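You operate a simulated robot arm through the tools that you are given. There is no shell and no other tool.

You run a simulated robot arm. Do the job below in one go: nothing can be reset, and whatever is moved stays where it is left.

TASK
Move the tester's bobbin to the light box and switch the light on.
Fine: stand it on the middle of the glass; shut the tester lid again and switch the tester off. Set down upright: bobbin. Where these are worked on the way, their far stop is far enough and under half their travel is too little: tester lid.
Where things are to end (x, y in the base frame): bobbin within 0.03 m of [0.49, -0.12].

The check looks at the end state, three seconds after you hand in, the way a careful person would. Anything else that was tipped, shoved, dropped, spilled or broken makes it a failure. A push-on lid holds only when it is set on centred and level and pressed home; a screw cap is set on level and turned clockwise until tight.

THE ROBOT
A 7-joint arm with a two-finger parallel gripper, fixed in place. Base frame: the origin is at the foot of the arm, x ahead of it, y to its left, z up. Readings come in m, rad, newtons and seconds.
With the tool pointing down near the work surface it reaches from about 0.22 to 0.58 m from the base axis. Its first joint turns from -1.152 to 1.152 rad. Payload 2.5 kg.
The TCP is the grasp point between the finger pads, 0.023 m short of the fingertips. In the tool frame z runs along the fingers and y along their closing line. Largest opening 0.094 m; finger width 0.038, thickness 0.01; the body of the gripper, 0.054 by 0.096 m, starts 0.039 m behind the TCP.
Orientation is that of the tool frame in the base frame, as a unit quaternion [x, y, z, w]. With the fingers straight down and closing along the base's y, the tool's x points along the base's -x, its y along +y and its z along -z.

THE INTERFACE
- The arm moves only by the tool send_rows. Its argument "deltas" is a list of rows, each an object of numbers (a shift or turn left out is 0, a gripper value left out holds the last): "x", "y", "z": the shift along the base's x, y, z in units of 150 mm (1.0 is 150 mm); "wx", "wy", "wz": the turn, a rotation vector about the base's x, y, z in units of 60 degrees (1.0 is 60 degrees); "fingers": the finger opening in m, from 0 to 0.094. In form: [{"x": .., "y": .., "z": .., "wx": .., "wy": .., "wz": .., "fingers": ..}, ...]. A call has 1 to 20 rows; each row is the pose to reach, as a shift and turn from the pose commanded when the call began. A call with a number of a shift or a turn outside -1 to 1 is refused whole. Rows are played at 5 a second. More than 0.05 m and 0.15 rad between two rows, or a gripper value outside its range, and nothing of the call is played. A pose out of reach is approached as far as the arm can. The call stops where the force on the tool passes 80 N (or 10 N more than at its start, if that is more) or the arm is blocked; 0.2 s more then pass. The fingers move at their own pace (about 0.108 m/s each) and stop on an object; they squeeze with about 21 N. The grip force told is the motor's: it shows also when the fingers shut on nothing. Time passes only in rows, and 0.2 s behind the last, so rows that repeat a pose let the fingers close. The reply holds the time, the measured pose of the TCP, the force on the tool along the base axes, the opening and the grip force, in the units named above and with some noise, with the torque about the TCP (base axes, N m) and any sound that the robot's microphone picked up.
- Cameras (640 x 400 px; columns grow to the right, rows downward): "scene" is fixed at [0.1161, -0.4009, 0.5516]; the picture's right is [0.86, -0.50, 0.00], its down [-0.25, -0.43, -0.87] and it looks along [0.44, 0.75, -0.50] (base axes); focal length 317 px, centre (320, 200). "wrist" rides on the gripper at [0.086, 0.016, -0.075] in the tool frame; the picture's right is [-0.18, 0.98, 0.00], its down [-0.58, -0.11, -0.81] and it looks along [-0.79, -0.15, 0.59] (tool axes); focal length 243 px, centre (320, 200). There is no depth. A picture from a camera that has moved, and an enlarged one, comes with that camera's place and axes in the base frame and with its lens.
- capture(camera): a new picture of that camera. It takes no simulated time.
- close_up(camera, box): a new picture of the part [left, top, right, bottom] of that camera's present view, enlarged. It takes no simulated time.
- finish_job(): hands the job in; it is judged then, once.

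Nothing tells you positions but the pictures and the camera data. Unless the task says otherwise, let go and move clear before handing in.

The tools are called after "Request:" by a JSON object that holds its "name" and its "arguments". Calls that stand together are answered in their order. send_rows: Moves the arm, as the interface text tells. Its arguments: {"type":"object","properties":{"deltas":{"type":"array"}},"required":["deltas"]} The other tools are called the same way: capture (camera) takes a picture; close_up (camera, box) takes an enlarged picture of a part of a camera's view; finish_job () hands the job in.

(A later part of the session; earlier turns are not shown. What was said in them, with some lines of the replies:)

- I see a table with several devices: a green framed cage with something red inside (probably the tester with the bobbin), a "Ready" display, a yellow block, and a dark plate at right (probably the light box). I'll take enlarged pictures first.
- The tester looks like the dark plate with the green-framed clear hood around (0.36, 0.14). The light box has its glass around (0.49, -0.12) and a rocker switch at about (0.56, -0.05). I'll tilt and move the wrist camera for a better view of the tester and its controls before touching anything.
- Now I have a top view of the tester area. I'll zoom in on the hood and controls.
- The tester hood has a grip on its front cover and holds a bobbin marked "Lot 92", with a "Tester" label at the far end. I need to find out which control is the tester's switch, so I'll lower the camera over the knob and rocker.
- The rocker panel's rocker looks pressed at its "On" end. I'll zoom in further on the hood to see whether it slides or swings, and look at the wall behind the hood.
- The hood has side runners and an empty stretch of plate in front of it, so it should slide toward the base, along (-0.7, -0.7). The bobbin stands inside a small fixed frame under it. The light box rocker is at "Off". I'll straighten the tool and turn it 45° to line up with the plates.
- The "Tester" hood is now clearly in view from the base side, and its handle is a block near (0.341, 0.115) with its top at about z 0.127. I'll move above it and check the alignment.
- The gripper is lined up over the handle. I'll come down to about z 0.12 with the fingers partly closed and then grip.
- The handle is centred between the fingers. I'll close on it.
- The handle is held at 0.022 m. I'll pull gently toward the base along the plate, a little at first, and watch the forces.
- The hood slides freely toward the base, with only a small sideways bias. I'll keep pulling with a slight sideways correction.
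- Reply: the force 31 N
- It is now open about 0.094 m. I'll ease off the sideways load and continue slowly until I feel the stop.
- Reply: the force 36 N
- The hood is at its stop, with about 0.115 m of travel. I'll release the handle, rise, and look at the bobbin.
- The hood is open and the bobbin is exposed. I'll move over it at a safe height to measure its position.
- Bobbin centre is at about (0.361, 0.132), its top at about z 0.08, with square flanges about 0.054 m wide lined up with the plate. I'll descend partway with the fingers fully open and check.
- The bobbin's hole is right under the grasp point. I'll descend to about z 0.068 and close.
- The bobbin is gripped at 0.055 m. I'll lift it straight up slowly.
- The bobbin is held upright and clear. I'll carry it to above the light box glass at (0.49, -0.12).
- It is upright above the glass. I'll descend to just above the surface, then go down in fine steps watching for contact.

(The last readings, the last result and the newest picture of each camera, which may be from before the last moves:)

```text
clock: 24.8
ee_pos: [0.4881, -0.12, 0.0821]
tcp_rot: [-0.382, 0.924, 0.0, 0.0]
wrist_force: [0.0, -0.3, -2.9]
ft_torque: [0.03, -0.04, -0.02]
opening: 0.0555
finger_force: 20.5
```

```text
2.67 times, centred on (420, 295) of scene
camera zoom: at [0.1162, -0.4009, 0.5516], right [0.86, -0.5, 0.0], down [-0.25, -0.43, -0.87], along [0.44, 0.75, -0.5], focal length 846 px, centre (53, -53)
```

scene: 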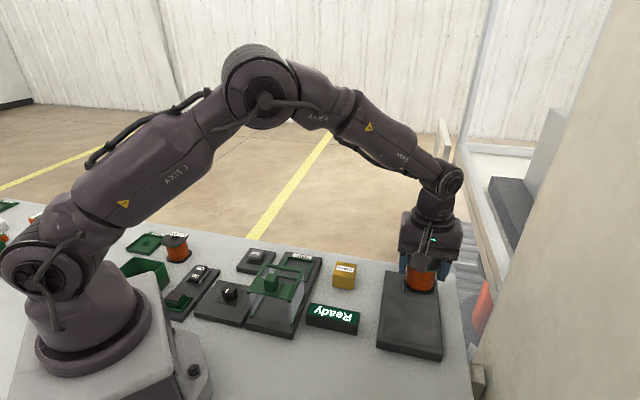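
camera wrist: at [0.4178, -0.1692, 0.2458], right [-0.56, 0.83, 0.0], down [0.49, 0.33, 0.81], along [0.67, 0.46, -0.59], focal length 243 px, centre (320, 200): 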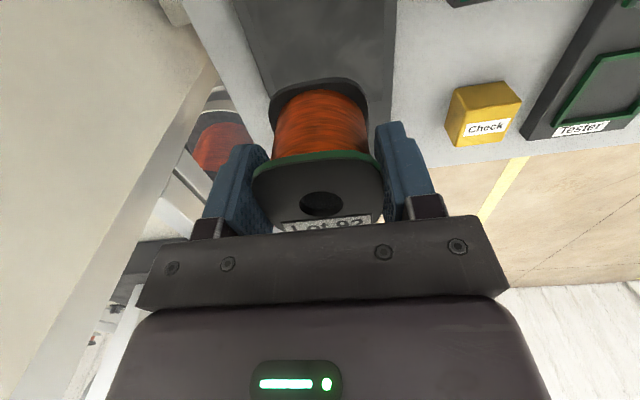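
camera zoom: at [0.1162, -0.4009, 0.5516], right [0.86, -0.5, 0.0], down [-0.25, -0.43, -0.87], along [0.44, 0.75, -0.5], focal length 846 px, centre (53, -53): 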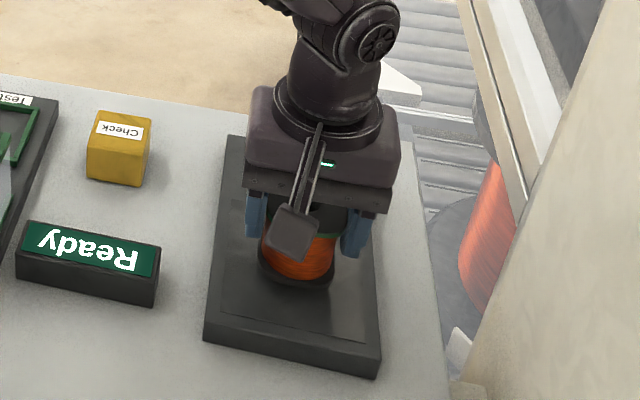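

Request:
{"name": "send_rows", "arguments": {"deltas": [{"z": -0.014}, {"z": -0.027}, {"z": -0.04}]}}

Request:
{"name": "send_rows", "arguments": {"deltas": [{"z": -0.01}, {"z": -0.02}]}}

Request:
{"name": "send_rows", "arguments": {"deltas": [{"z": -0.007}, {"z": -0.013}]}}

```text
clock: 25.6
ee_pos: [0.4901, -0.1186, 0.0755]
tcp_rot: [-0.382, 0.924, -0.001, -0.001]
wrist_force: [-0.3, 0.3, -3.3]
ft_torque: [0.0, 0.0, 0.01]
opening: 0.0553
finger_force: 21.1
```

```text
clock: 26.2
ee_pos: [0.4891, -0.1197, 0.0727]
tcp_rot: [-0.383, 0.924, 0.0, -0.001]
wrist_force: [-0.1, 0.7, -3.0]
ft_torque: [0.0, -0.02, -0.03]
opening: 0.0555
finger_force: 20.7
```

```text
clock: 26.8
ee_pos: [0.4908, -0.1196, 0.0694]
tcp_rot: [-0.383, 0.924, 0.001, 0.0]
wrist_force: [-0.6, -0.1, -1.9]
ft_torque: [-0.02, 0.0, -0.05]
opening: 0.0555
finger_force: 20.6
```

Request:
{"name": "send_rows", "arguments": {"deltas": [{"z": -0.005}, {"z": -0.01}]}}

Request:
{"name": "close_up", "arguments": {"camera": "scene", "box": [370, 250, 460, 350]}}

```text
clock: 27.4
ee_pos: [0.4888, -0.1185, 0.0704]
tcp_rot: [-0.382, 0.924, -0.001, 0.001]
wrist_force: [-7.9, 0.7, 16.5]
ft_torque: [-0.07, 0.13, -0.03]
opening: 0.0555
finger_force: 20.6
```

```text
4.00 times, centred on (415, 300) of scene
camera zoom: at [0.116, -0.4009, 0.5516], right [0.86, -0.5, 0.0], down [-0.25, -0.43, -0.87], along [0.44, 0.75, -0.5], focal length 1269 px, centre (-60, -200)
```

zoom: 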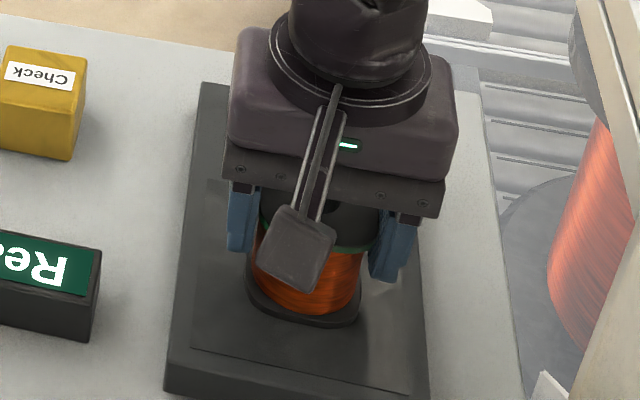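

I felt contact at about 16 N, so the bobbin is standing on the glass. I'll ease the pressure and open the fingers.

Request:
{"name": "send_rows", "arguments": {"deltas": [{"z": 0.005, "fingers": 0.03}, {"z": 0.005, "fingers": 0.06}, {"z": 0.005, "fingers": 0.094}, {"z": 0.005, "fingers": 0.094}, {"z": 0.005, "fingers": 0.094}]}}

Request:
{"name": "send_rows", "arguments": {"deltas": [{"z": 0.15}, {"z": 0.4}, {"z": 0.65}, {"z": 0.9}, {"z": 0.9}]}}

Request:
{"name": "close_up", "arguments": {"camera": "scene", "box": [350, 230, 470, 370]}}

Request:
{"name": "capture", "arguments": {"camera": "wrist"}}

```text
clock: 28.6
ee_pos: [0.4899, -0.1187, 0.0697]
tcp_rot: [-0.382, 0.924, 0.0, 0.0]
wrist_force: [0.0, -0.1, 0.5]
ft_torque: [0.03, -0.04, -0.02]
opening: 0.0941
finger_force: 0.1
```

```text
clock: 29.8
ee_pos: [0.4893, -0.1211, 0.2056]
tcp_rot: [-0.382, 0.924, 0.0, 0.0]
wrist_force: [-0.4, 1.5, 0.6]
ft_torque: [-0.02, -0.02, -0.03]
opening: 0.0943
finger_force: 0.1
```

```text
2.86 times, centred on (410, 300) of scene
camera zoom: at [0.1161, -0.4009, 0.5516], right [0.86, -0.5, 0.0], down [-0.25, -0.43, -0.87], along [0.44, 0.75, -0.5], focal length 906 px, centre (63, -86)
```

zoom: 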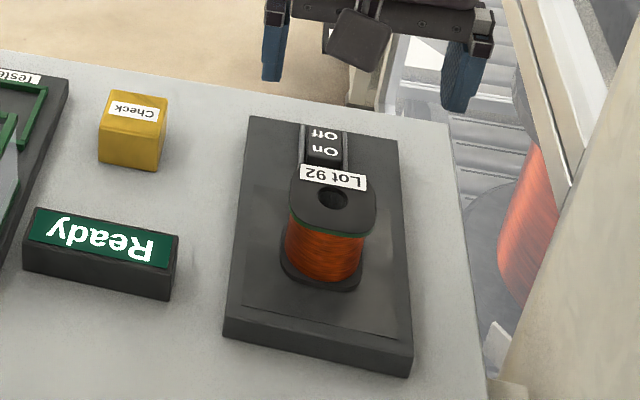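

```text
taken
camera wrist: at [0.4167, -0.1702, 0.2789], right [-0.56, 0.83, 0.0], down [0.49, 0.33, 0.81], along [0.67, 0.46, -0.59], focal length 243 px, centre (320, 200)
```

wrist: 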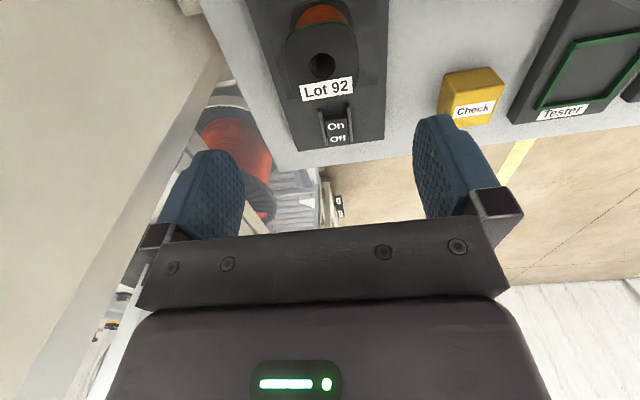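

The bobbin is standing in the middle of the glass. Next is the light: the rocker's raised "On" end is at about (0.548, -0.060) on the light box centreline. I'll close the fingers and hover just above it.

Request:
{"name": "send_rows", "arguments": {"deltas": [{"x": 0.12, "y": 0.124, "z": 0, "fingers": 0.0}, {"x": 0.24, "y": 0.248, "z": -0.1, "fingers": 0.0}, {"x": 0.363, "y": 0.373, "z": -0.25, "fingers": 0.0}, {"x": 0.363, "y": 0.373, "z": -0.5, "fingers": 0.0}, {"x": 0.363, "y": 0.373, "z": -0.65, "fingers": 0.0}, {"x": 0.363, "y": 0.373, "z": -0.65, "fingers": 0.0}]}}

Request:
{"name": "capture", "arguments": {"camera": "wrist"}}

Request:
{"name": "close_up", "arguments": {"camera": "scene", "box": [360, 210, 470, 330]}}

```text
clock: 31.2
ee_pos: [0.543, -0.0642, 0.1068]
tcp_rot: [-0.382, 0.924, 0.001, 0.0]
wrist_force: [-0.2, 1.1, -0.7]
ft_torque: [0.03, 0.01, 0.02]
opening: 0.0003
finger_force: 21.2
```

```text
taken
camera wrist: at [0.4707, -0.113, 0.1811], right [-0.56, 0.83, 0.0], down [0.49, 0.33, 0.81], along [0.67, 0.46, -0.59], focal length 243 px, centre (320, 200)
```

wrist: 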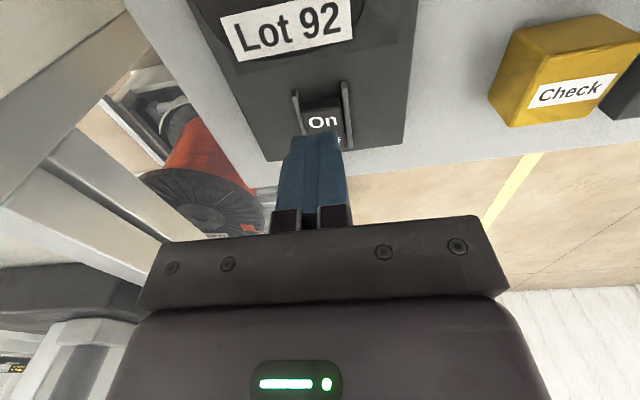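

```text
3.33 times, centred on (415, 270) of scene
camera zoom: at [0.1161, -0.4009, 0.5516], right [0.86, -0.5, 0.0], down [-0.25, -0.43, -0.87], along [0.44, 0.75, -0.5], focal length 1057 px, centre (3, -33)
```

zoom: 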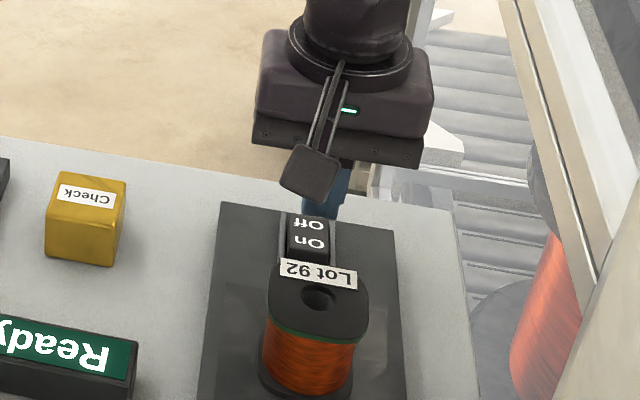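

I'm on the rocker's centreline just behind its "On" end, and the camera housing is clear of the bobbin. I'll lower to just above the rocker and check clearance.

Request:
{"name": "send_rows", "arguments": {"deltas": [{"x": 0.014, "y": 0.014, "z": -0.1}, {"x": 0.014, "y": 0.014, "z": -0.2}, {"x": 0.014, "y": 0.014, "z": -0.25}, {"x": 0.014, "y": 0.014, "z": -0.25}]}}

Request:
{"name": "capture", "arguments": {"camera": "wrist"}}

Request:
{"name": "close_up", "arguments": {"camera": "scene", "box": [370, 230, 460, 320]}}

```text
clock: 32.2
ee_pos: [0.5455, -0.0604, 0.0691]
tcp_rot: [-0.383, 0.924, -0.001, 0.0]
wrist_force: [0.9, 0.2, 0.5]
ft_torque: [0.02, 0.0, -0.02]
opening: 0.0
finger_force: 21.7
```

```text
taken
camera wrist: at [0.4731, -0.1103, 0.1439], right [-0.56, 0.83, 0.0], down [0.49, 0.33, 0.81], along [0.67, 0.46, -0.59], focal length 243 px, centre (320, 200)
```

wrist: 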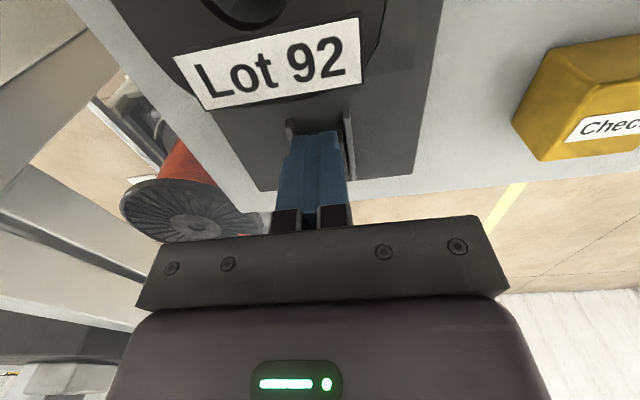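

```text
4.44 times, centred on (415, 275) of scene
camera zoom: at [0.1161, -0.4009, 0.5516], right [0.86, -0.5, 0.0], down [-0.25, -0.43, -0.87], along [0.44, 0.75, -0.5], focal length 1410 px, centre (-102, -133)
```

zoom: 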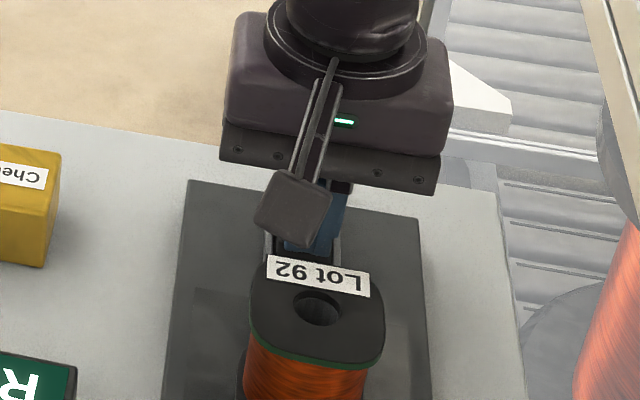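

The fingertips are centred between the rocker guards. I'll press down slowly.

Request:
{"name": "send_rows", "arguments": {"deltas": [{"z": -0.02}, {"z": -0.04}, {"z": -0.06}]}}

Request:
{"name": "send_rows", "arguments": {"deltas": [{"z": -0.015}, {"z": -0.03}]}}

```text
clock: 33.0
ee_pos: [0.5469, -0.0606, 0.0628]
tcp_rot: [-0.382, 0.924, -0.001, 0.0]
wrist_force: [-11.7, -1.1, 18.0]
ft_torque: [0.21, 0.13, 0.14]
opening: 0.0
finger_force: 21.3
```

```text
clock: 33.6
ee_pos: [0.5475, -0.0613, 0.0631]
tcp_rot: [-0.382, 0.924, -0.001, 0.002]
wrist_force: [-32.4, -0.4, 57.7]
ft_torque: [0.65, 0.19, 0.39]
opening: 0.0004
finger_force: 21.3
```

The force climbs without the rocker moving, so I may be catching a guard. I'll back off a little and look closely.

Request:
{"name": "send_rows", "arguments": {"deltas": [{"z": 0.04}, {"z": 0.09}, {"z": 0.09}]}}

Request:
{"name": "close_up", "arguments": {"camera": "wrist", "box": [250, 80, 400, 200]}}

Request:
{"name": "close_up", "arguments": {"camera": "scene", "box": [395, 255, 445, 300]}}

```text
clock: 34.4
ee_pos: [0.545, -0.0607, 0.0704]
tcp_rot: [-0.383, 0.924, 0.001, 0.0]
wrist_force: [-0.2, 0.0, 0.1]
ft_torque: [0.0, 0.02, 0.02]
opening: 0.0
finger_force: 20.8
```

```text
3.33 times, centred on (325, 140) of wrist
camera zoom: at [0.4729, -0.1092, 0.1439], right [-0.56, 0.83, 0.0], down [0.49, 0.33, 0.81], along [0.66, 0.46, -0.59], focal length 809 px, centre (303, 400)
```

zoom: 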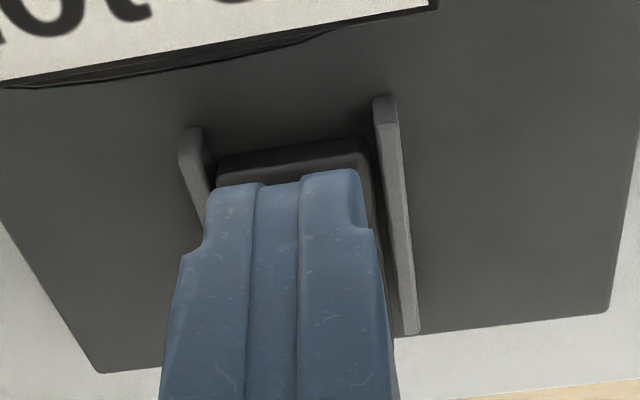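

```text
8.89 times, centred on (420, 278) of scene
camera zoom: at [0.1161, -0.4009, 0.5516], right [0.86, -0.5, 0.0], down [-0.25, -0.43, -0.87], along [0.44, 0.75, -0.5], focal length 2820 px, centre (-569, -489)
```

zoom: 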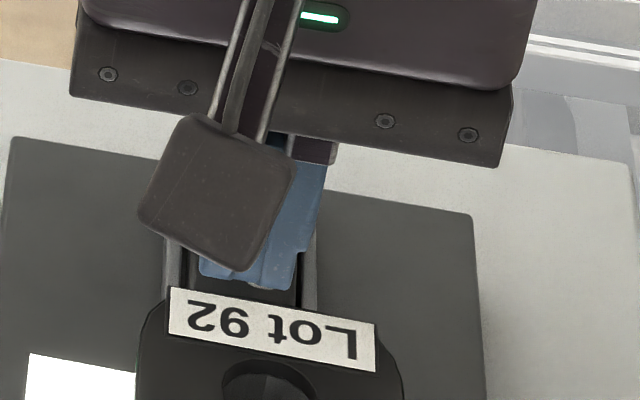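

The glass now appears lit white, so the rocker did flip. I'll rise clear and confirm.

Request:
{"name": "send_rows", "arguments": {"deltas": [{"z": 0.2}, {"z": 0.45}, {"z": 0.7}, {"z": 0.95}, {"z": 0.95}]}}

Request:
{"name": "close_up", "arguments": {"camera": "scene", "box": [360, 240, 470, 360]}}

Request:
{"name": "capture", "arguments": {"camera": "scene"}}

```text
clock: 35.6
ee_pos: [0.5473, -0.059, 0.2126]
tcp_rot: [-0.382, 0.924, 0.001, 0.0]
wrist_force: [0.4, 0.2, -0.8]
ft_torque: [-0.02, 0.0, 0.02]
opening: 0.0
finger_force: 21.1
```

```text
3.33 times, centred on (415, 300) of scene
camera zoom: at [0.1161, -0.4009, 0.5516], right [0.86, -0.5, 0.0], down [-0.25, -0.43, -0.87], along [0.44, 0.75, -0.5], focal length 1057 px, centre (3, -133)
```

zoom: 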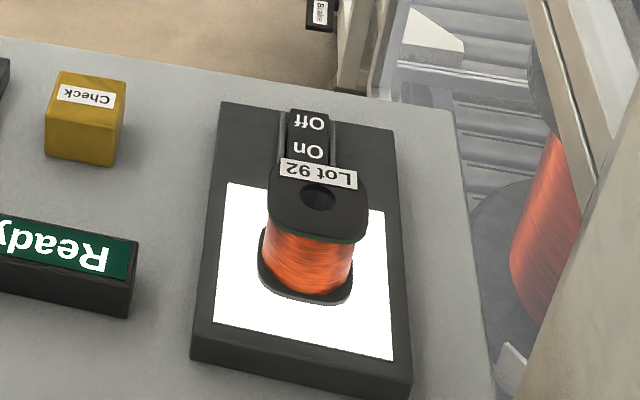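

```text
taken
```

scene: 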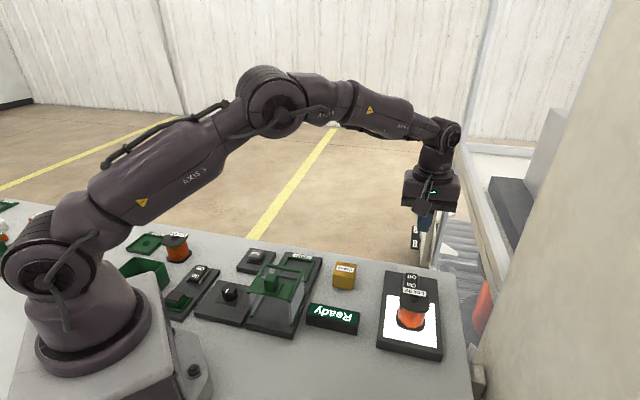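

The light is on and the bobbin stands centred on the lit glass. Next I'll go back to the tester hood handle at about (0.260, 0.032) to close the lid.

Request:
{"name": "send_rows", "arguments": {"deltas": [{"x": -0.15, "y": 0.05, "fingers": 0.06}, {"x": -0.35, "y": 0.115}, {"x": -0.55, "y": 0.18}, {"x": -0.75, "y": 0.246}, {"x": -0.956, "y": 0.313}]}}

Request:
{"name": "send_rows", "arguments": {"deltas": [{"x": -0.2, "y": 0.065}, {"x": -0.4, "y": 0.13}, {"x": -0.6, "y": 0.197}, {"x": -0.8, "y": 0.262}, {"x": -0.956, "y": 0.313}, {"x": -0.956, "y": 0.313}]}}

Request:
{"name": "capture", "arguments": {"camera": "wrist"}}

Request:
{"name": "close_up", "arguments": {"camera": "scene", "box": [200, 180, 360, 340]}}

```text
clock: 36.8
ee_pos: [0.4044, -0.0147, 0.2139]
tcp_rot: [-0.383, 0.924, -0.001, 0.0]
wrist_force: [-0.8, -0.2, -0.1]
ft_torque: [0.0, -0.01, 0.02]
opening: 0.0601
finger_force: 0.0
```

```text
clock: 38.2
ee_pos: [0.2593, 0.0326, 0.2146]
tcp_rot: [-0.383, 0.924, 0.0, 0.0]
wrist_force: [-0.3, 0.4, 0.6]
ft_torque: [-0.01, 0.02, 0.02]
opening: 0.06
finger_force: 0.1
```

```text
taken
camera wrist: at [0.1865, -0.0152, 0.2881], right [-0.56, 0.83, 0.0], down [0.49, 0.33, 0.81], along [0.67, 0.46, -0.59], focal length 243 px, centre (320, 200)
```

wrist: 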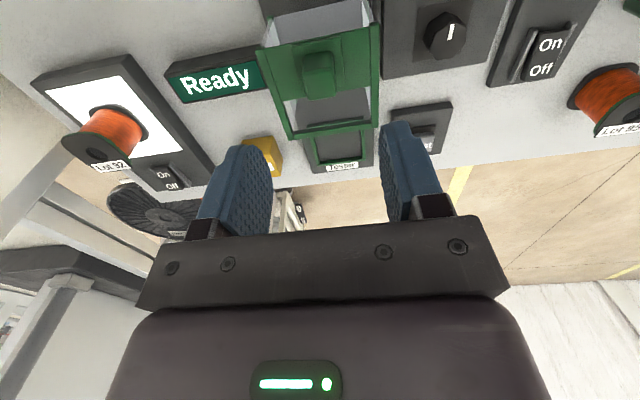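

```text
2.50 times, centred on (280, 260) of scene
camera zoom: at [0.1161, -0.4009, 0.5516], right [0.86, -0.5, 0.0], down [-0.25, -0.43, -0.87], along [0.44, 0.75, -0.5], focal length 793 px, centre (420, 50)
```

zoom: 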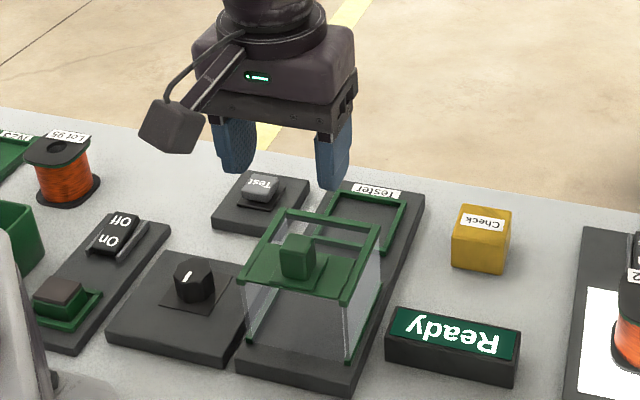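

Aligned over the handle again. I'll lower and grip it.

Request:
{"name": "send_rows", "arguments": {"deltas": [{"z": -0.2, "fingers": 0.06}, {"z": -0.4}, {"z": -0.52}, {"z": -0.6}, {"z": -0.6}]}}

Request:
{"name": "close_up", "arguments": {"camera": "scene", "box": [220, 200, 360, 330]}}

Request:
{"name": "send_rows", "arguments": {"deltas": [{"fingers": 0.03}, {"fingers": 0.01}, {"fingers": 0.0}, {"fingers": 0.0}]}}

```text
clock: 39.4
ee_pos: [0.2593, 0.0344, 0.1234]
tcp_rot: [-0.382, 0.924, 0.0, 0.0]
wrist_force: [-0.3, 0.6, 0.3]
ft_torque: [0.0, 0.01, 0.0]
opening: 0.0601
finger_force: 0.1
```

```text
3.08 times, centred on (290, 265) of scene
camera zoom: at [0.1161, -0.4009, 0.5516], right [0.86, -0.5, 0.0], down [-0.25, -0.43, -0.87], along [0.44, 0.75, -0.5], focal length 976 px, centre (412, 0)
```

zoom: 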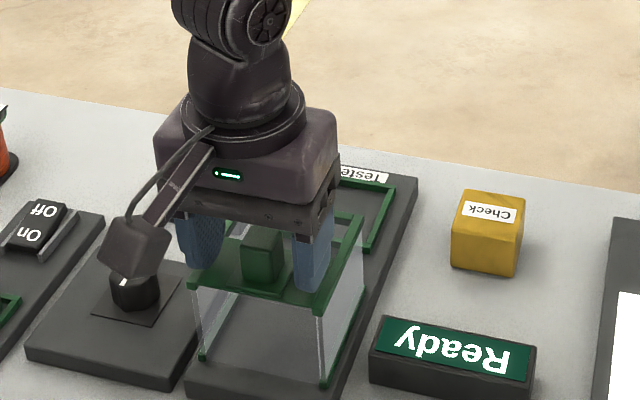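

```text
clock: 40.4
ee_pos: [0.2605, 0.0335, 0.1222]
tcp_rot: [-0.383, 0.924, -0.001, 0.0]
wrist_force: [10.8, -12.0, -15.2]
ft_torque: [0.33, 0.18, 0.32]
opening: 0.0216
finger_force: 44.8
```

Gripped. I'll push the hood back along the plate to its closed position.

Request:
{"name": "send_rows", "arguments": {"deltas": [{"x": 0.06, "y": 0.055}, {"x": 0.12, "y": 0.115}, {"x": 0.18, "y": 0.175}, {"x": 0.24, "y": 0.235}, {"x": 0.3, "y": 0.295}]}}

Request:
{"name": "send_rows", "arguments": {"deltas": [{"x": 0.05, "y": 0.05}, {"x": 0.1, "y": 0.1}, {"x": 0.15, "y": 0.15}, {"x": 0.2, "y": 0.2}]}}

Request:
{"name": "close_up", "arguments": {"camera": "scene", "box": [220, 200, 360, 330]}}

```text
clock: 41.6
ee_pos: [0.3046, 0.0784, 0.122]
tcp_rot: [-0.383, 0.924, 0.001, 0.0]
wrist_force: [-7.3, 5.1, 27.5]
ft_torque: [-0.52, 0.04, -0.56]
opening: 0.0223
finger_force: 44.7
```

```text
clock: 42.6
ee_pos: [0.3338, 0.108, 0.1224]
tcp_rot: [-0.383, 0.924, 0.0, 0.001]
wrist_force: [-8.8, 6.0, 32.1]
ft_torque: [0.64, 0.24, -0.11]
opening: 0.0221
finger_force: 44.7
```

```text
3.08 times, centred on (290, 265) of scene
camera zoom: at [0.116, -0.4009, 0.5516], right [0.86, -0.5, 0.0], down [-0.25, -0.43, -0.87], along [0.44, 0.75, -0.5], focal length 976 px, centre (412, 0)
```

zoom: 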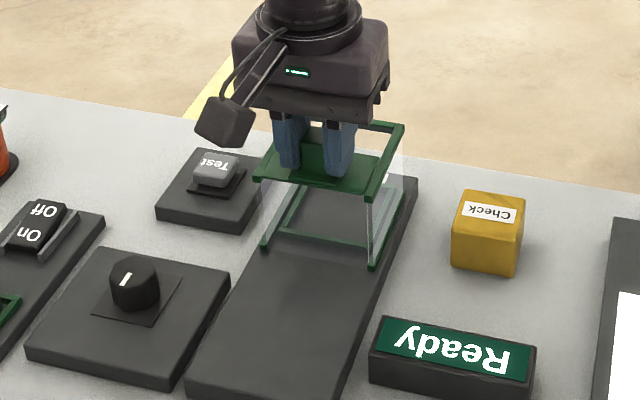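

Request:
{"name": "send_rows", "arguments": {"deltas": [{"x": 0.02, "y": 0.021}, {"x": 0.04, "y": 0.042}]}}

Request:
{"name": "send_rows", "arguments": {"deltas": [{"x": 0.013, "y": 0.013}, {"x": 0.02, "y": 0.02}]}}

```text
clock: 43.2
ee_pos: [0.3403, 0.114, 0.1221]
tcp_rot: [-0.383, 0.924, 0.0, 0.002]
wrist_force: [-6.2, 4.0, 16.2]
ft_torque: [0.85, -0.72, -0.06]
opening: 0.0219
finger_force: 44.7
```

```text
clock: 43.8
ee_pos: [0.3407, 0.1152, 0.1219]
tcp_rot: [-0.382, 0.924, -0.001, -0.005]
wrist_force: [-21.5, -13.8, 25.1]
ft_torque: [-0.39, -0.35, 0.32]
opening: 0.022
finger_force: 44.9
```

I've reached the closed stop (about 25 N along the slide, same position as at the start). I'll release and rise to check.

Request:
{"name": "send_rows", "arguments": {"deltas": [{"fingers": 0.06}, {"fingers": 0.06}, {"fingers": 0.06}, {"z": 0.15, "fingers": 0.06}, {"z": 0.4, "fingers": 0.06}, {"z": 0.65, "fingers": 0.06}, {"z": 0.65, "fingers": 0.06}]}}

Request:
{"name": "close_up", "arguments": {"camera": "scene", "box": [230, 220, 370, 350]}}

Request:
{"name": "close_up", "arguments": {"camera": "scene", "box": [150, 240, 270, 330]}}

```text
clock: 45.4
ee_pos: [0.3431, 0.1171, 0.2194]
tcp_rot: [-0.383, 0.924, 0.0, -0.001]
wrist_force: [0.2, -0.7, -0.1]
ft_torque: [-0.02, 0.02, 0.01]
opening: 0.0598
finger_force: 0.0
```

```text
3.08 times, centred on (300, 285) of scene
camera zoom: at [0.1161, -0.4009, 0.5516], right [0.86, -0.5, 0.0], down [-0.25, -0.43, -0.87], along [0.44, 0.75, -0.5], focal length 976 px, centre (382, -62)
```

zoom: 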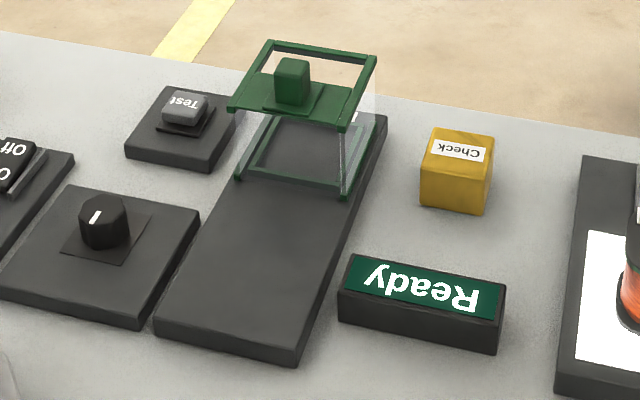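

```text
4.44 times, centred on (210, 285) of scene
camera zoom: at [0.1161, -0.4009, 0.5516], right [0.86, -0.5, 0.0], down [-0.25, -0.43, -0.87], along [0.44, 0.75, -0.5], focal length 1410 px, centre (809, -178)
```

zoom: 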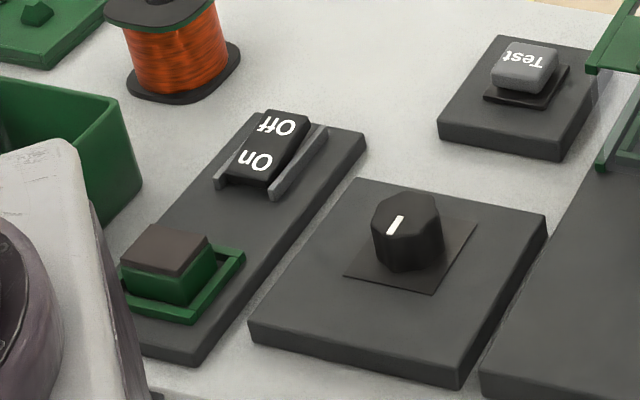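

The lid is shut at its original place. The labelled On/Off rocker left of the knob is "On" and is the likeliest tester power switch. I'll press its raised "Off" end and see if the "Ready" display reacts, moving above it with closed fingers first.

Request:
{"name": "send_rows", "arguments": {"deltas": [{"x": -0.143, "y": 0.115, "fingers": 0.0}, {"x": -0.286, "y": 0.229}, {"x": -0.429, "y": 0.344}, {"x": -0.571, "y": 0.458}]}}

Request:
{"name": "send_rows", "arguments": {"deltas": [{"x": -0.143, "y": 0.115}, {"x": -0.286, "y": 0.229}, {"x": -0.429, "y": 0.344}, {"x": -0.571, "y": 0.458}, {"x": -0.571, "y": 0.458, "z": -0.2}, {"x": -0.571, "y": 0.458, "z": -0.4}, {"x": -0.571, "y": 0.458, "z": -0.5}, {"x": -0.571, "y": 0.458, "z": -0.5}]}}

Request:
{"name": "capture", "arguments": {"camera": "wrist"}}

Request:
{"name": "capture", "arguments": {"camera": "scene"}}

```text
clock: 46.4
ee_pos: [0.2575, 0.1852, 0.2207]
tcp_rot: [-0.382, 0.924, 0.0, 0.001]
wrist_force: [-0.2, -0.7, -0.3]
ft_torque: [0.01, 0.02, 0.01]
opening: 0.0002
finger_force: 21.6
```

```text
clock: 48.2
ee_pos: [0.171, 0.2545, 0.144]
tcp_rot: [-0.383, 0.924, 0.0, 0.0]
wrist_force: [-0.8, -0.5, -0.4]
ft_torque: [0.0, 0.0, 0.01]
opening: 0.0002
finger_force: 20.6
```

```text
taken
camera wrist: at [0.0985, 0.2041, 0.2181], right [-0.56, 0.83, 0.0], down [0.49, 0.33, 0.81], along [0.67, 0.46, -0.59], focal length 243 px, centre (320, 200)
```

wrist: 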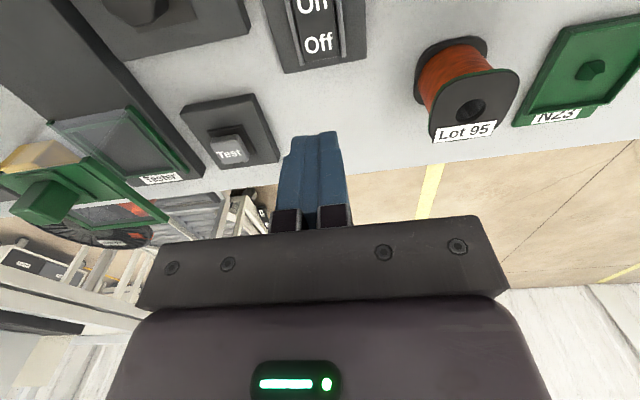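

```text
taken
```

scene: 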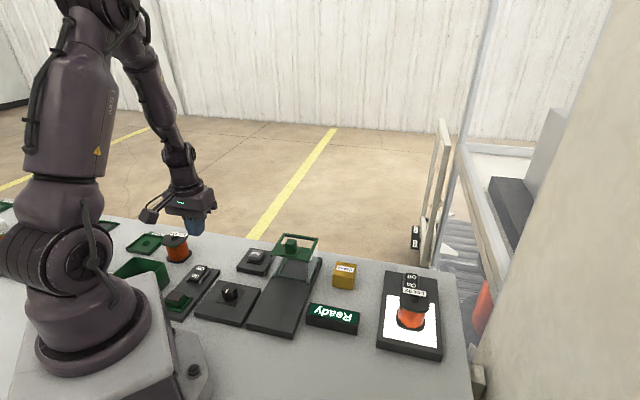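

The rocker is just behind the fingers. I'll shift slightly to line up with its "Off" end and come lower for a closer look.

Request:
{"name": "send_rows", "arguments": {"deltas": [{"x": -0.05, "y": -0.0167, "z": -0.15}, {"x": -0.05, "y": -0.0167, "z": -0.3}, {"x": -0.05, "y": -0.0167, "z": -0.367}, {"x": -0.05, "y": -0.0167, "z": -0.367}]}}

Request:
{"name": "capture", "arguments": {"camera": "wrist"}}

Request:
{"name": "close_up", "arguments": {"camera": "wrist", "box": [250, 40, 400, 160]}}

Request:
{"name": "close_up", "arguments": {"camera": "scene", "box": [150, 210, 250, 310]}}

```text
clock: 49.2
ee_pos: [0.1642, 0.2511, 0.0917]
tcp_rot: [-0.382, 0.924, 0.0, -0.001]
wrist_force: [0.0, 0.0, 0.0]
ft_torque: [-0.02, -0.01, 0.0]
opening: 0.0002
finger_force: 20.7
```

```text
taken
camera wrist: at [0.0917, 0.2017, 0.1643], right [-0.56, 0.83, 0.0], down [0.49, 0.33, 0.81], along [0.67, 0.46, -0.59], focal length 243 px, centre (320, 200)
```

wrist: 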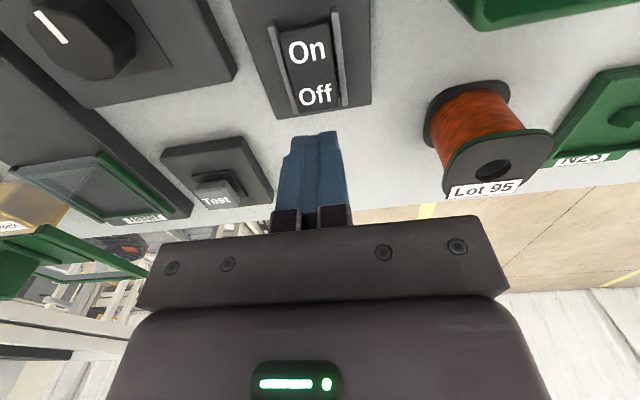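

```text
3.33 times, centred on (325, 100) of wrist
camera zoom: at [0.0917, 0.2017, 0.1643], right [-0.56, 0.83, 0.0], down [0.49, 0.33, 0.81], along [0.67, 0.46, -0.59], focal length 809 px, centre (303, 533)
```

zoom: 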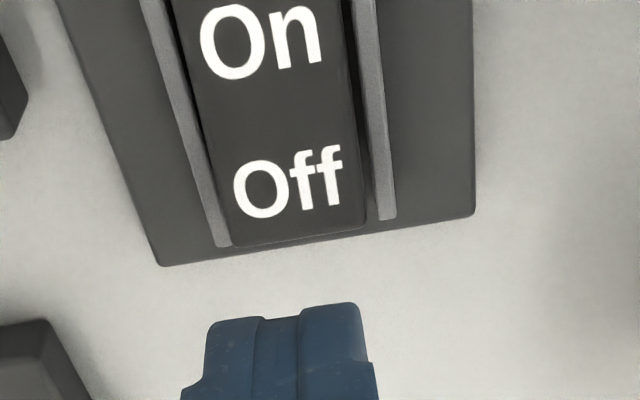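

```text
4.00 times, centred on (200, 260) of scene
camera zoom: at [0.1161, -0.4009, 0.5516], right [0.86, -0.5, 0.0], down [-0.25, -0.43, -0.87], along [0.44, 0.75, -0.5], focal length 1269 px, centre (800, -40)
```

zoom: 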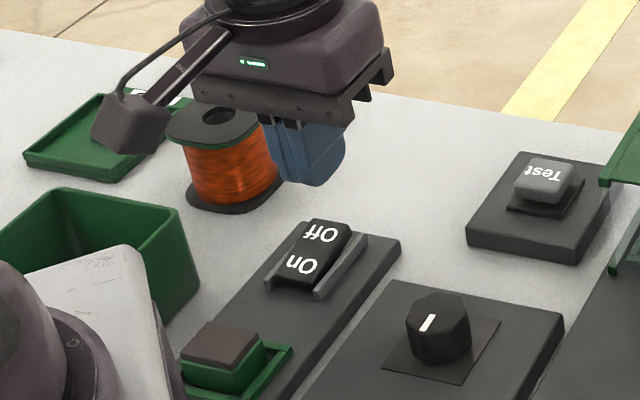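

The fingertips line up sideways with the rocker and sit over its "Off" end. I'll press down in small steps.

Request:
{"name": "send_rows", "arguments": {"deltas": [{"x": -0.006, "y": -0.006, "z": -0.07}, {"x": -0.006, "y": -0.006, "z": -0.13}, {"x": -0.006, "y": -0.006, "z": -0.16}, {"x": -0.006, "y": -0.006, "z": -0.18}]}}

Request:
{"name": "close_up", "arguments": {"camera": "scene", "box": [150, 220, 370, 340]}}

```text
clock: 50.2
ee_pos: [0.1639, 0.2512, 0.0638]
tcp_rot: [-0.383, 0.924, 0.0, 0.0]
wrist_force: [0.3, 0.8, 0.4]
ft_torque: [-0.03, 0.0, 0.0]
opening: 0.0
finger_force: 20.4
```

```text
2.91 times, centred on (260, 280) of scene
camera zoom: at [0.1161, -0.4009, 0.5516], right [0.86, -0.5, 0.0], down [-0.25, -0.43, -0.87], along [0.44, 0.75, -0.5], focal length 923 px, centre (494, -33)
```

zoom: 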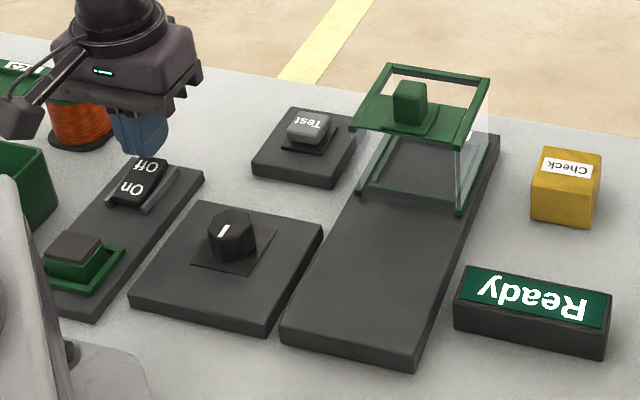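

Request:
{"name": "send_rows", "arguments": {"deltas": [{"z": -0.013}, {"z": -0.026}]}}

Request:
{"name": "close_up", "arguments": {"camera": "scene", "box": [150, 220, 370, 340]}}

```text
clock: 50.8
ee_pos: [0.1643, 0.2491, 0.0594]
tcp_rot: [-0.383, 0.924, 0.001, 0.0]
wrist_force: [0.5, 0.1, -0.4]
ft_torque: [-0.03, 0.01, -0.01]
opening: 0.0001
finger_force: 21.3
```

```text
2.91 times, centred on (260, 280) of scene
camera zoom: at [0.1161, -0.4009, 0.5516], right [0.86, -0.5, 0.0], down [-0.25, -0.43, -0.87], along [0.44, 0.75, -0.5], focal length 923 px, centre (494, -33)
```

zoom: 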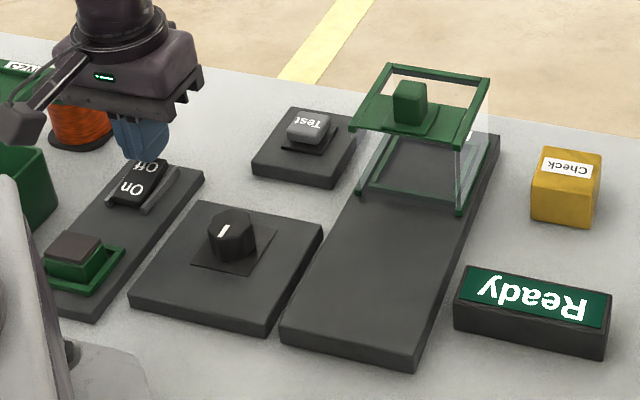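

Request:
{"name": "close_up", "arguments": {"camera": "wrist", "box": [250, 60, 400, 180]}}

Request:
{"name": "close_up", "arguments": {"camera": "scene", "box": [175, 250, 235, 300]}}

```text
3.33 times, centred on (325, 120) of wrist
camera zoom: at [0.0907, 0.201, 0.133], right [-0.56, 0.83, 0.0], down [0.49, 0.33, 0.81], along [0.67, 0.46, -0.59], focal length 809 px, centre (303, 467)
```

zoom: 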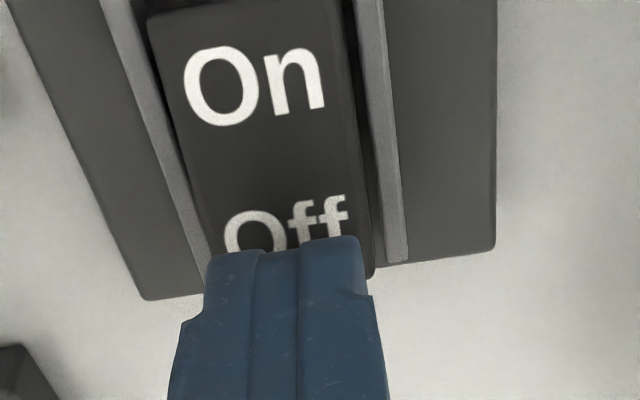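

```text
8.00 times, centred on (205, 275) of scene
camera zoom: at [0.1161, -0.4009, 0.5516], right [0.86, -0.5, 0.0], down [-0.25, -0.43, -0.87], along [0.44, 0.75, -0.5], focal length 2538 px, centre (1240, -400)
```

zoom: 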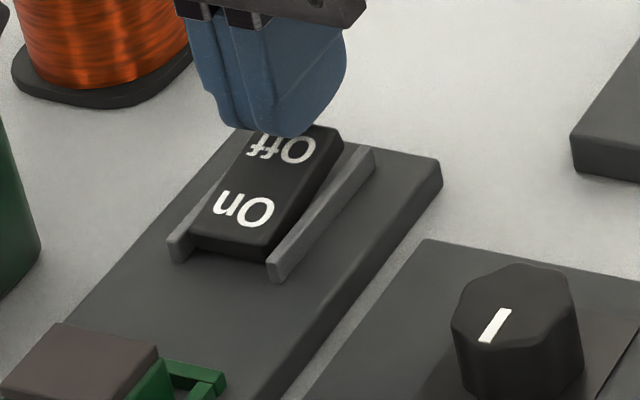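

Nearly touching the "Off" end. I'll keep going down in small steps.

Request:
{"name": "send_rows", "arguments": {"deltas": [{"z": -0.01}, {"z": -0.02}]}}

Request:
{"name": "send_rows", "arguments": {"deltas": [{"z": -0.01}, {"z": -0.02}]}}

Request:
{"name": "close_up", "arguments": {"camera": "scene", "box": [150, 220, 370, 340]}}

```text
clock: 51.4
ee_pos: [0.1638, 0.2498, 0.0563]
tcp_rot: [-0.383, 0.924, 0.0, 0.0]
wrist_force: [0.2, -0.2, -0.6]
ft_torque: [-0.01, 0.0, 0.02]
opening: 0.0002
finger_force: 20.9
```

```text
clock: 52.0
ee_pos: [0.1636, 0.2497, 0.0531]
tcp_rot: [-0.382, 0.924, 0.0, 0.0]
wrist_force: [0.3, 0.9, 0.9]
ft_torque: [0.02, -0.03, 0.02]
opening: 0.0002
finger_force: 21.5
```

```text
2.91 times, centred on (260, 280) of scene
camera zoom: at [0.1161, -0.4009, 0.5516], right [0.86, -0.5, 0.0], down [-0.25, -0.43, -0.87], along [0.44, 0.75, -0.5], focal length 923 px, centre (494, -33)
```

zoom: 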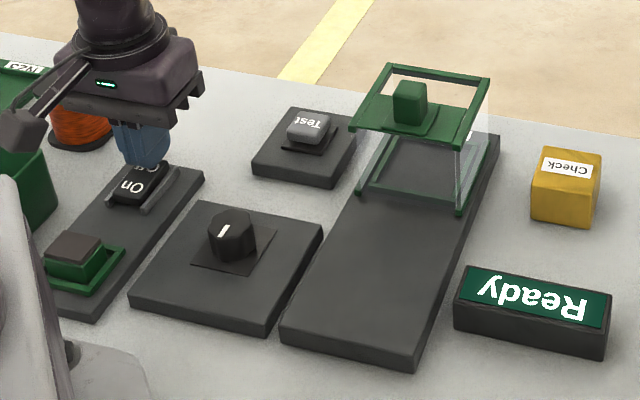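

Request:
{"name": "close_up", "arguments": {"camera": "wrist", "box": [250, 60, 400, 180]}}

Request:
{"name": "close_up", "arguments": {"camera": "scene", "box": [175, 250, 235, 300]}}

```text
3.33 times, centred on (325, 120) of wrist
camera zoom: at [0.0905, 0.2016, 0.1266], right [-0.56, 0.83, 0.0], down [0.49, 0.33, 0.81], along [0.67, 0.46, -0.59], focal length 809 px, centre (303, 467)
```

zoom: 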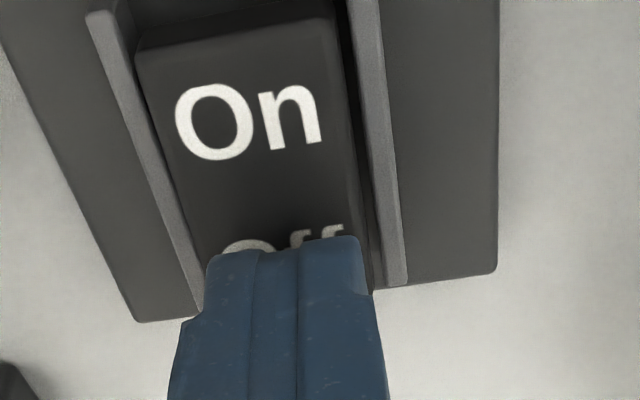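

```text
8.00 times, centred on (205, 275) of scene
camera zoom: at [0.1161, -0.4009, 0.5516], right [0.86, -0.5, 0.0], down [-0.25, -0.43, -0.87], along [0.44, 0.75, -0.5], focal length 2538 px, centre (1240, -400)
```

zoom: 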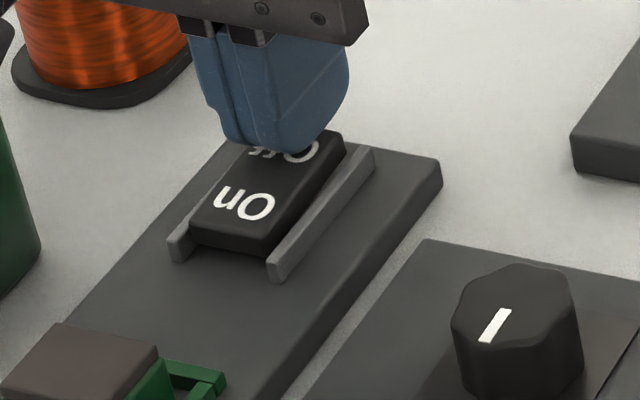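

The rocker is starting to turn with very little force. I'll continue pressing.

Request:
{"name": "send_rows", "arguments": {"deltas": [{"z": -0.01}, {"z": -0.02}]}}

Request:
{"name": "close_up", "arguments": {"camera": "scene", "box": [150, 220, 370, 340]}}

Request:
{"name": "close_up", "arguments": {"camera": "scene", "box": [175, 250, 235, 300]}}

```text
clock: 52.6
ee_pos: [0.1635, 0.2523, 0.0517]
tcp_rot: [-0.382, 0.924, 0.001, 0.002]
wrist_force: [-3.6, -5.6, 59.9]
ft_torque: [-0.94, 0.88, 0.0]
opening: 0.0
finger_force: 20.5
```

```text
2.91 times, centred on (260, 280) of scene
camera zoom: at [0.116, -0.401, 0.5515], right [0.86, -0.5, 0.0], down [-0.25, -0.43, -0.87], along [0.44, 0.75, -0.5], focal length 923 px, centre (494, -33)
```

zoom: 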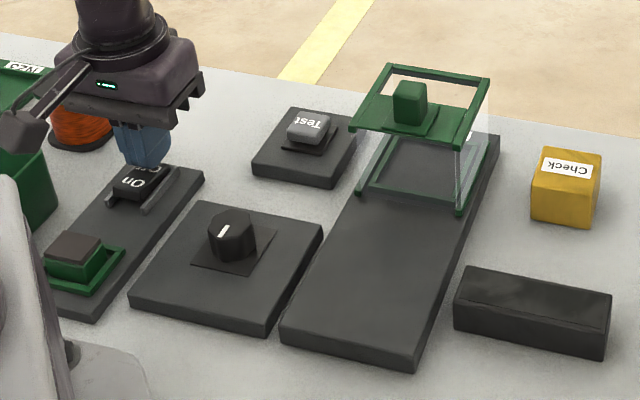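

```text
8.00 times, centred on (205, 275) of scene
camera zoom: at [0.116, -0.401, 0.5515], right [0.86, -0.5, 0.0], down [-0.25, -0.43, -0.87], along [0.44, 0.75, -0.5], focal length 2538 px, centre (1240, -400)
```

zoom: 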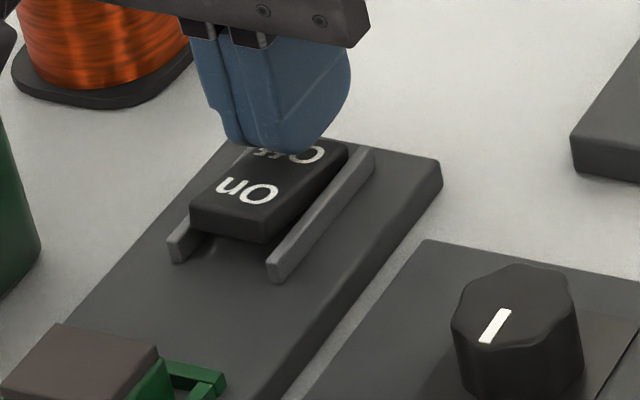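

The "Ready" display went dark, so this rocker is the tester's power and it is now off. I'll rise clear and do a full check.

Request:
{"name": "send_rows", "arguments": {"deltas": [{"z": 0.05}, {"z": 0.2}, {"z": 0.45}, {"z": 0.7}, {"z": 0.95}, {"z": 0.95}]}}

Request:
{"name": "capture", "arguments": {"camera": "scene"}}

Request:
{"name": "close_up", "arguments": {"camera": "scene", "box": [150, 220, 370, 340]}}

Request:
{"name": "close_up", "arguments": {"camera": "scene", "box": [360, 240, 470, 360]}}

Request:
{"name": "close_up", "arguments": {"camera": "scene", "box": [255, 220, 335, 290]}}

Request:
{"name": "close_up", "arguments": {"camera": "scene", "box": [175, 250, 235, 300]}}

```text
clock: 54.0
ee_pos: [0.1617, 0.2512, 0.192]
tcp_rot: [-0.382, 0.924, 0.0, 0.0]
wrist_force: [-0.1, 0.3, 1.0]
ft_torque: [0.02, 0.01, 0.01]
opening: 0.0
finger_force: 20.9
```

```text
taken
```

scene: 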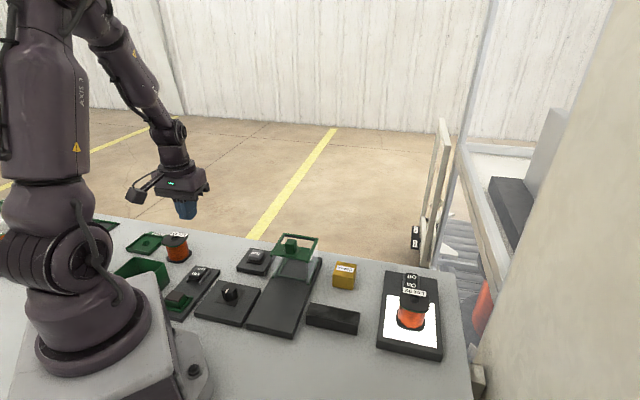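

```text
2.91 times, centred on (260, 280) of scene
camera zoom: at [0.1161, -0.4009, 0.5516], right [0.86, -0.5, 0.0], down [-0.25, -0.43, -0.87], along [0.44, 0.75, -0.5], focal length 923 px, centre (494, -33)
```

zoom: 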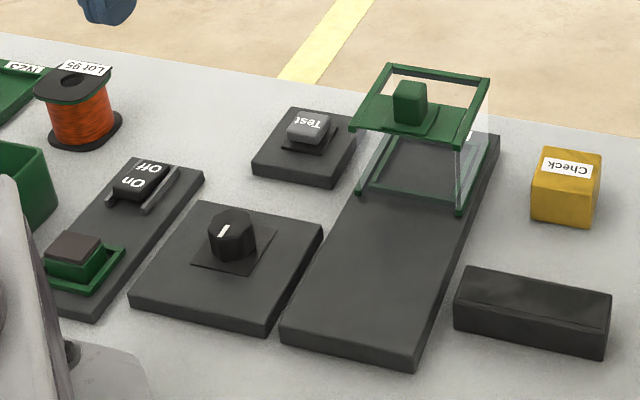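

```text
3.33 times, centred on (415, 300) of scene
camera zoom: at [0.1161, -0.4009, 0.5516], right [0.86, -0.5, 0.0], down [-0.25, -0.43, -0.87], along [0.44, 0.75, -0.5], focal length 1057 px, centre (3, -133)
```

zoom: 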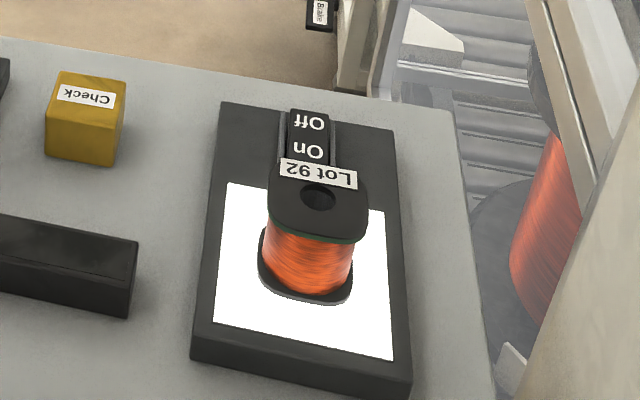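

```text
5.71 times, centred on (295, 255) of scene
camera zoom: at [0.1161, -0.4009, 0.5516], right [0.86, -0.5, 0.0], down [-0.25, -0.43, -0.87], along [0.44, 0.75, -0.5], focal length 1813 px, centre (463, -114)
```

zoom: 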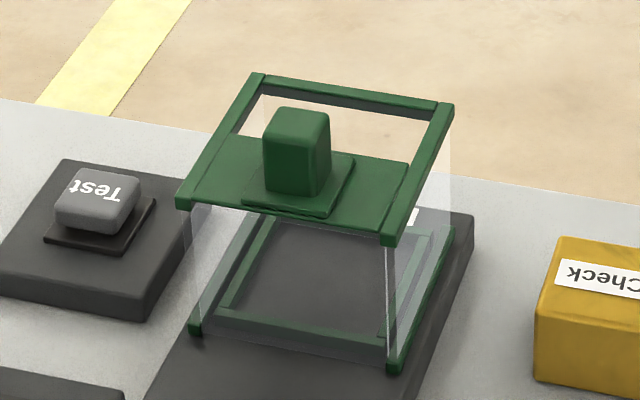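

```text
8.00 times, centred on (205, 275) of scene
camera zoom: at [0.1161, -0.4009, 0.5516], right [0.86, -0.5, 0.0], down [-0.25, -0.43, -0.87], along [0.44, 0.75, -0.5], focal length 2538 px, centre (1240, -400)
```

zoom: 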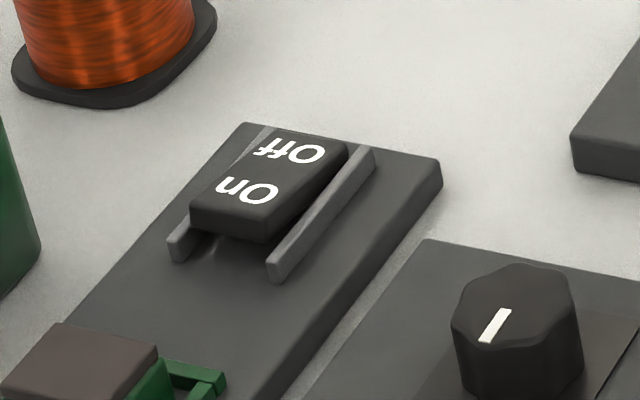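

The end state looks right:
- **Bobbin:** Lot 92 stands upright in the middle of the lit glass.
- **Light box:** its rocker is at "On".
- **Tester:** the lid is back at its closed position, the tester rocker is at "Off" and its display is dark.
- **Everything else:** nothing else looks moved, and the arm is clear.

I'm handing in the job.

Request:
{"name": "finish_job", "arguments": {}}

```text
The job is handed in.
```

I moved the tester's bobbin (Lot 92) to the light box, and it stands upright in the middle of the glass, at about (0.49, -0.12). The light is on.

The tester lid is shut against its stop, where it was at the start. The tester is off, and its "Ready" display went dark when I pressed the rocker to "Off".

In the last pictures nothing else looked moved or tipped, and I let go and moved the arm clear before handing in.
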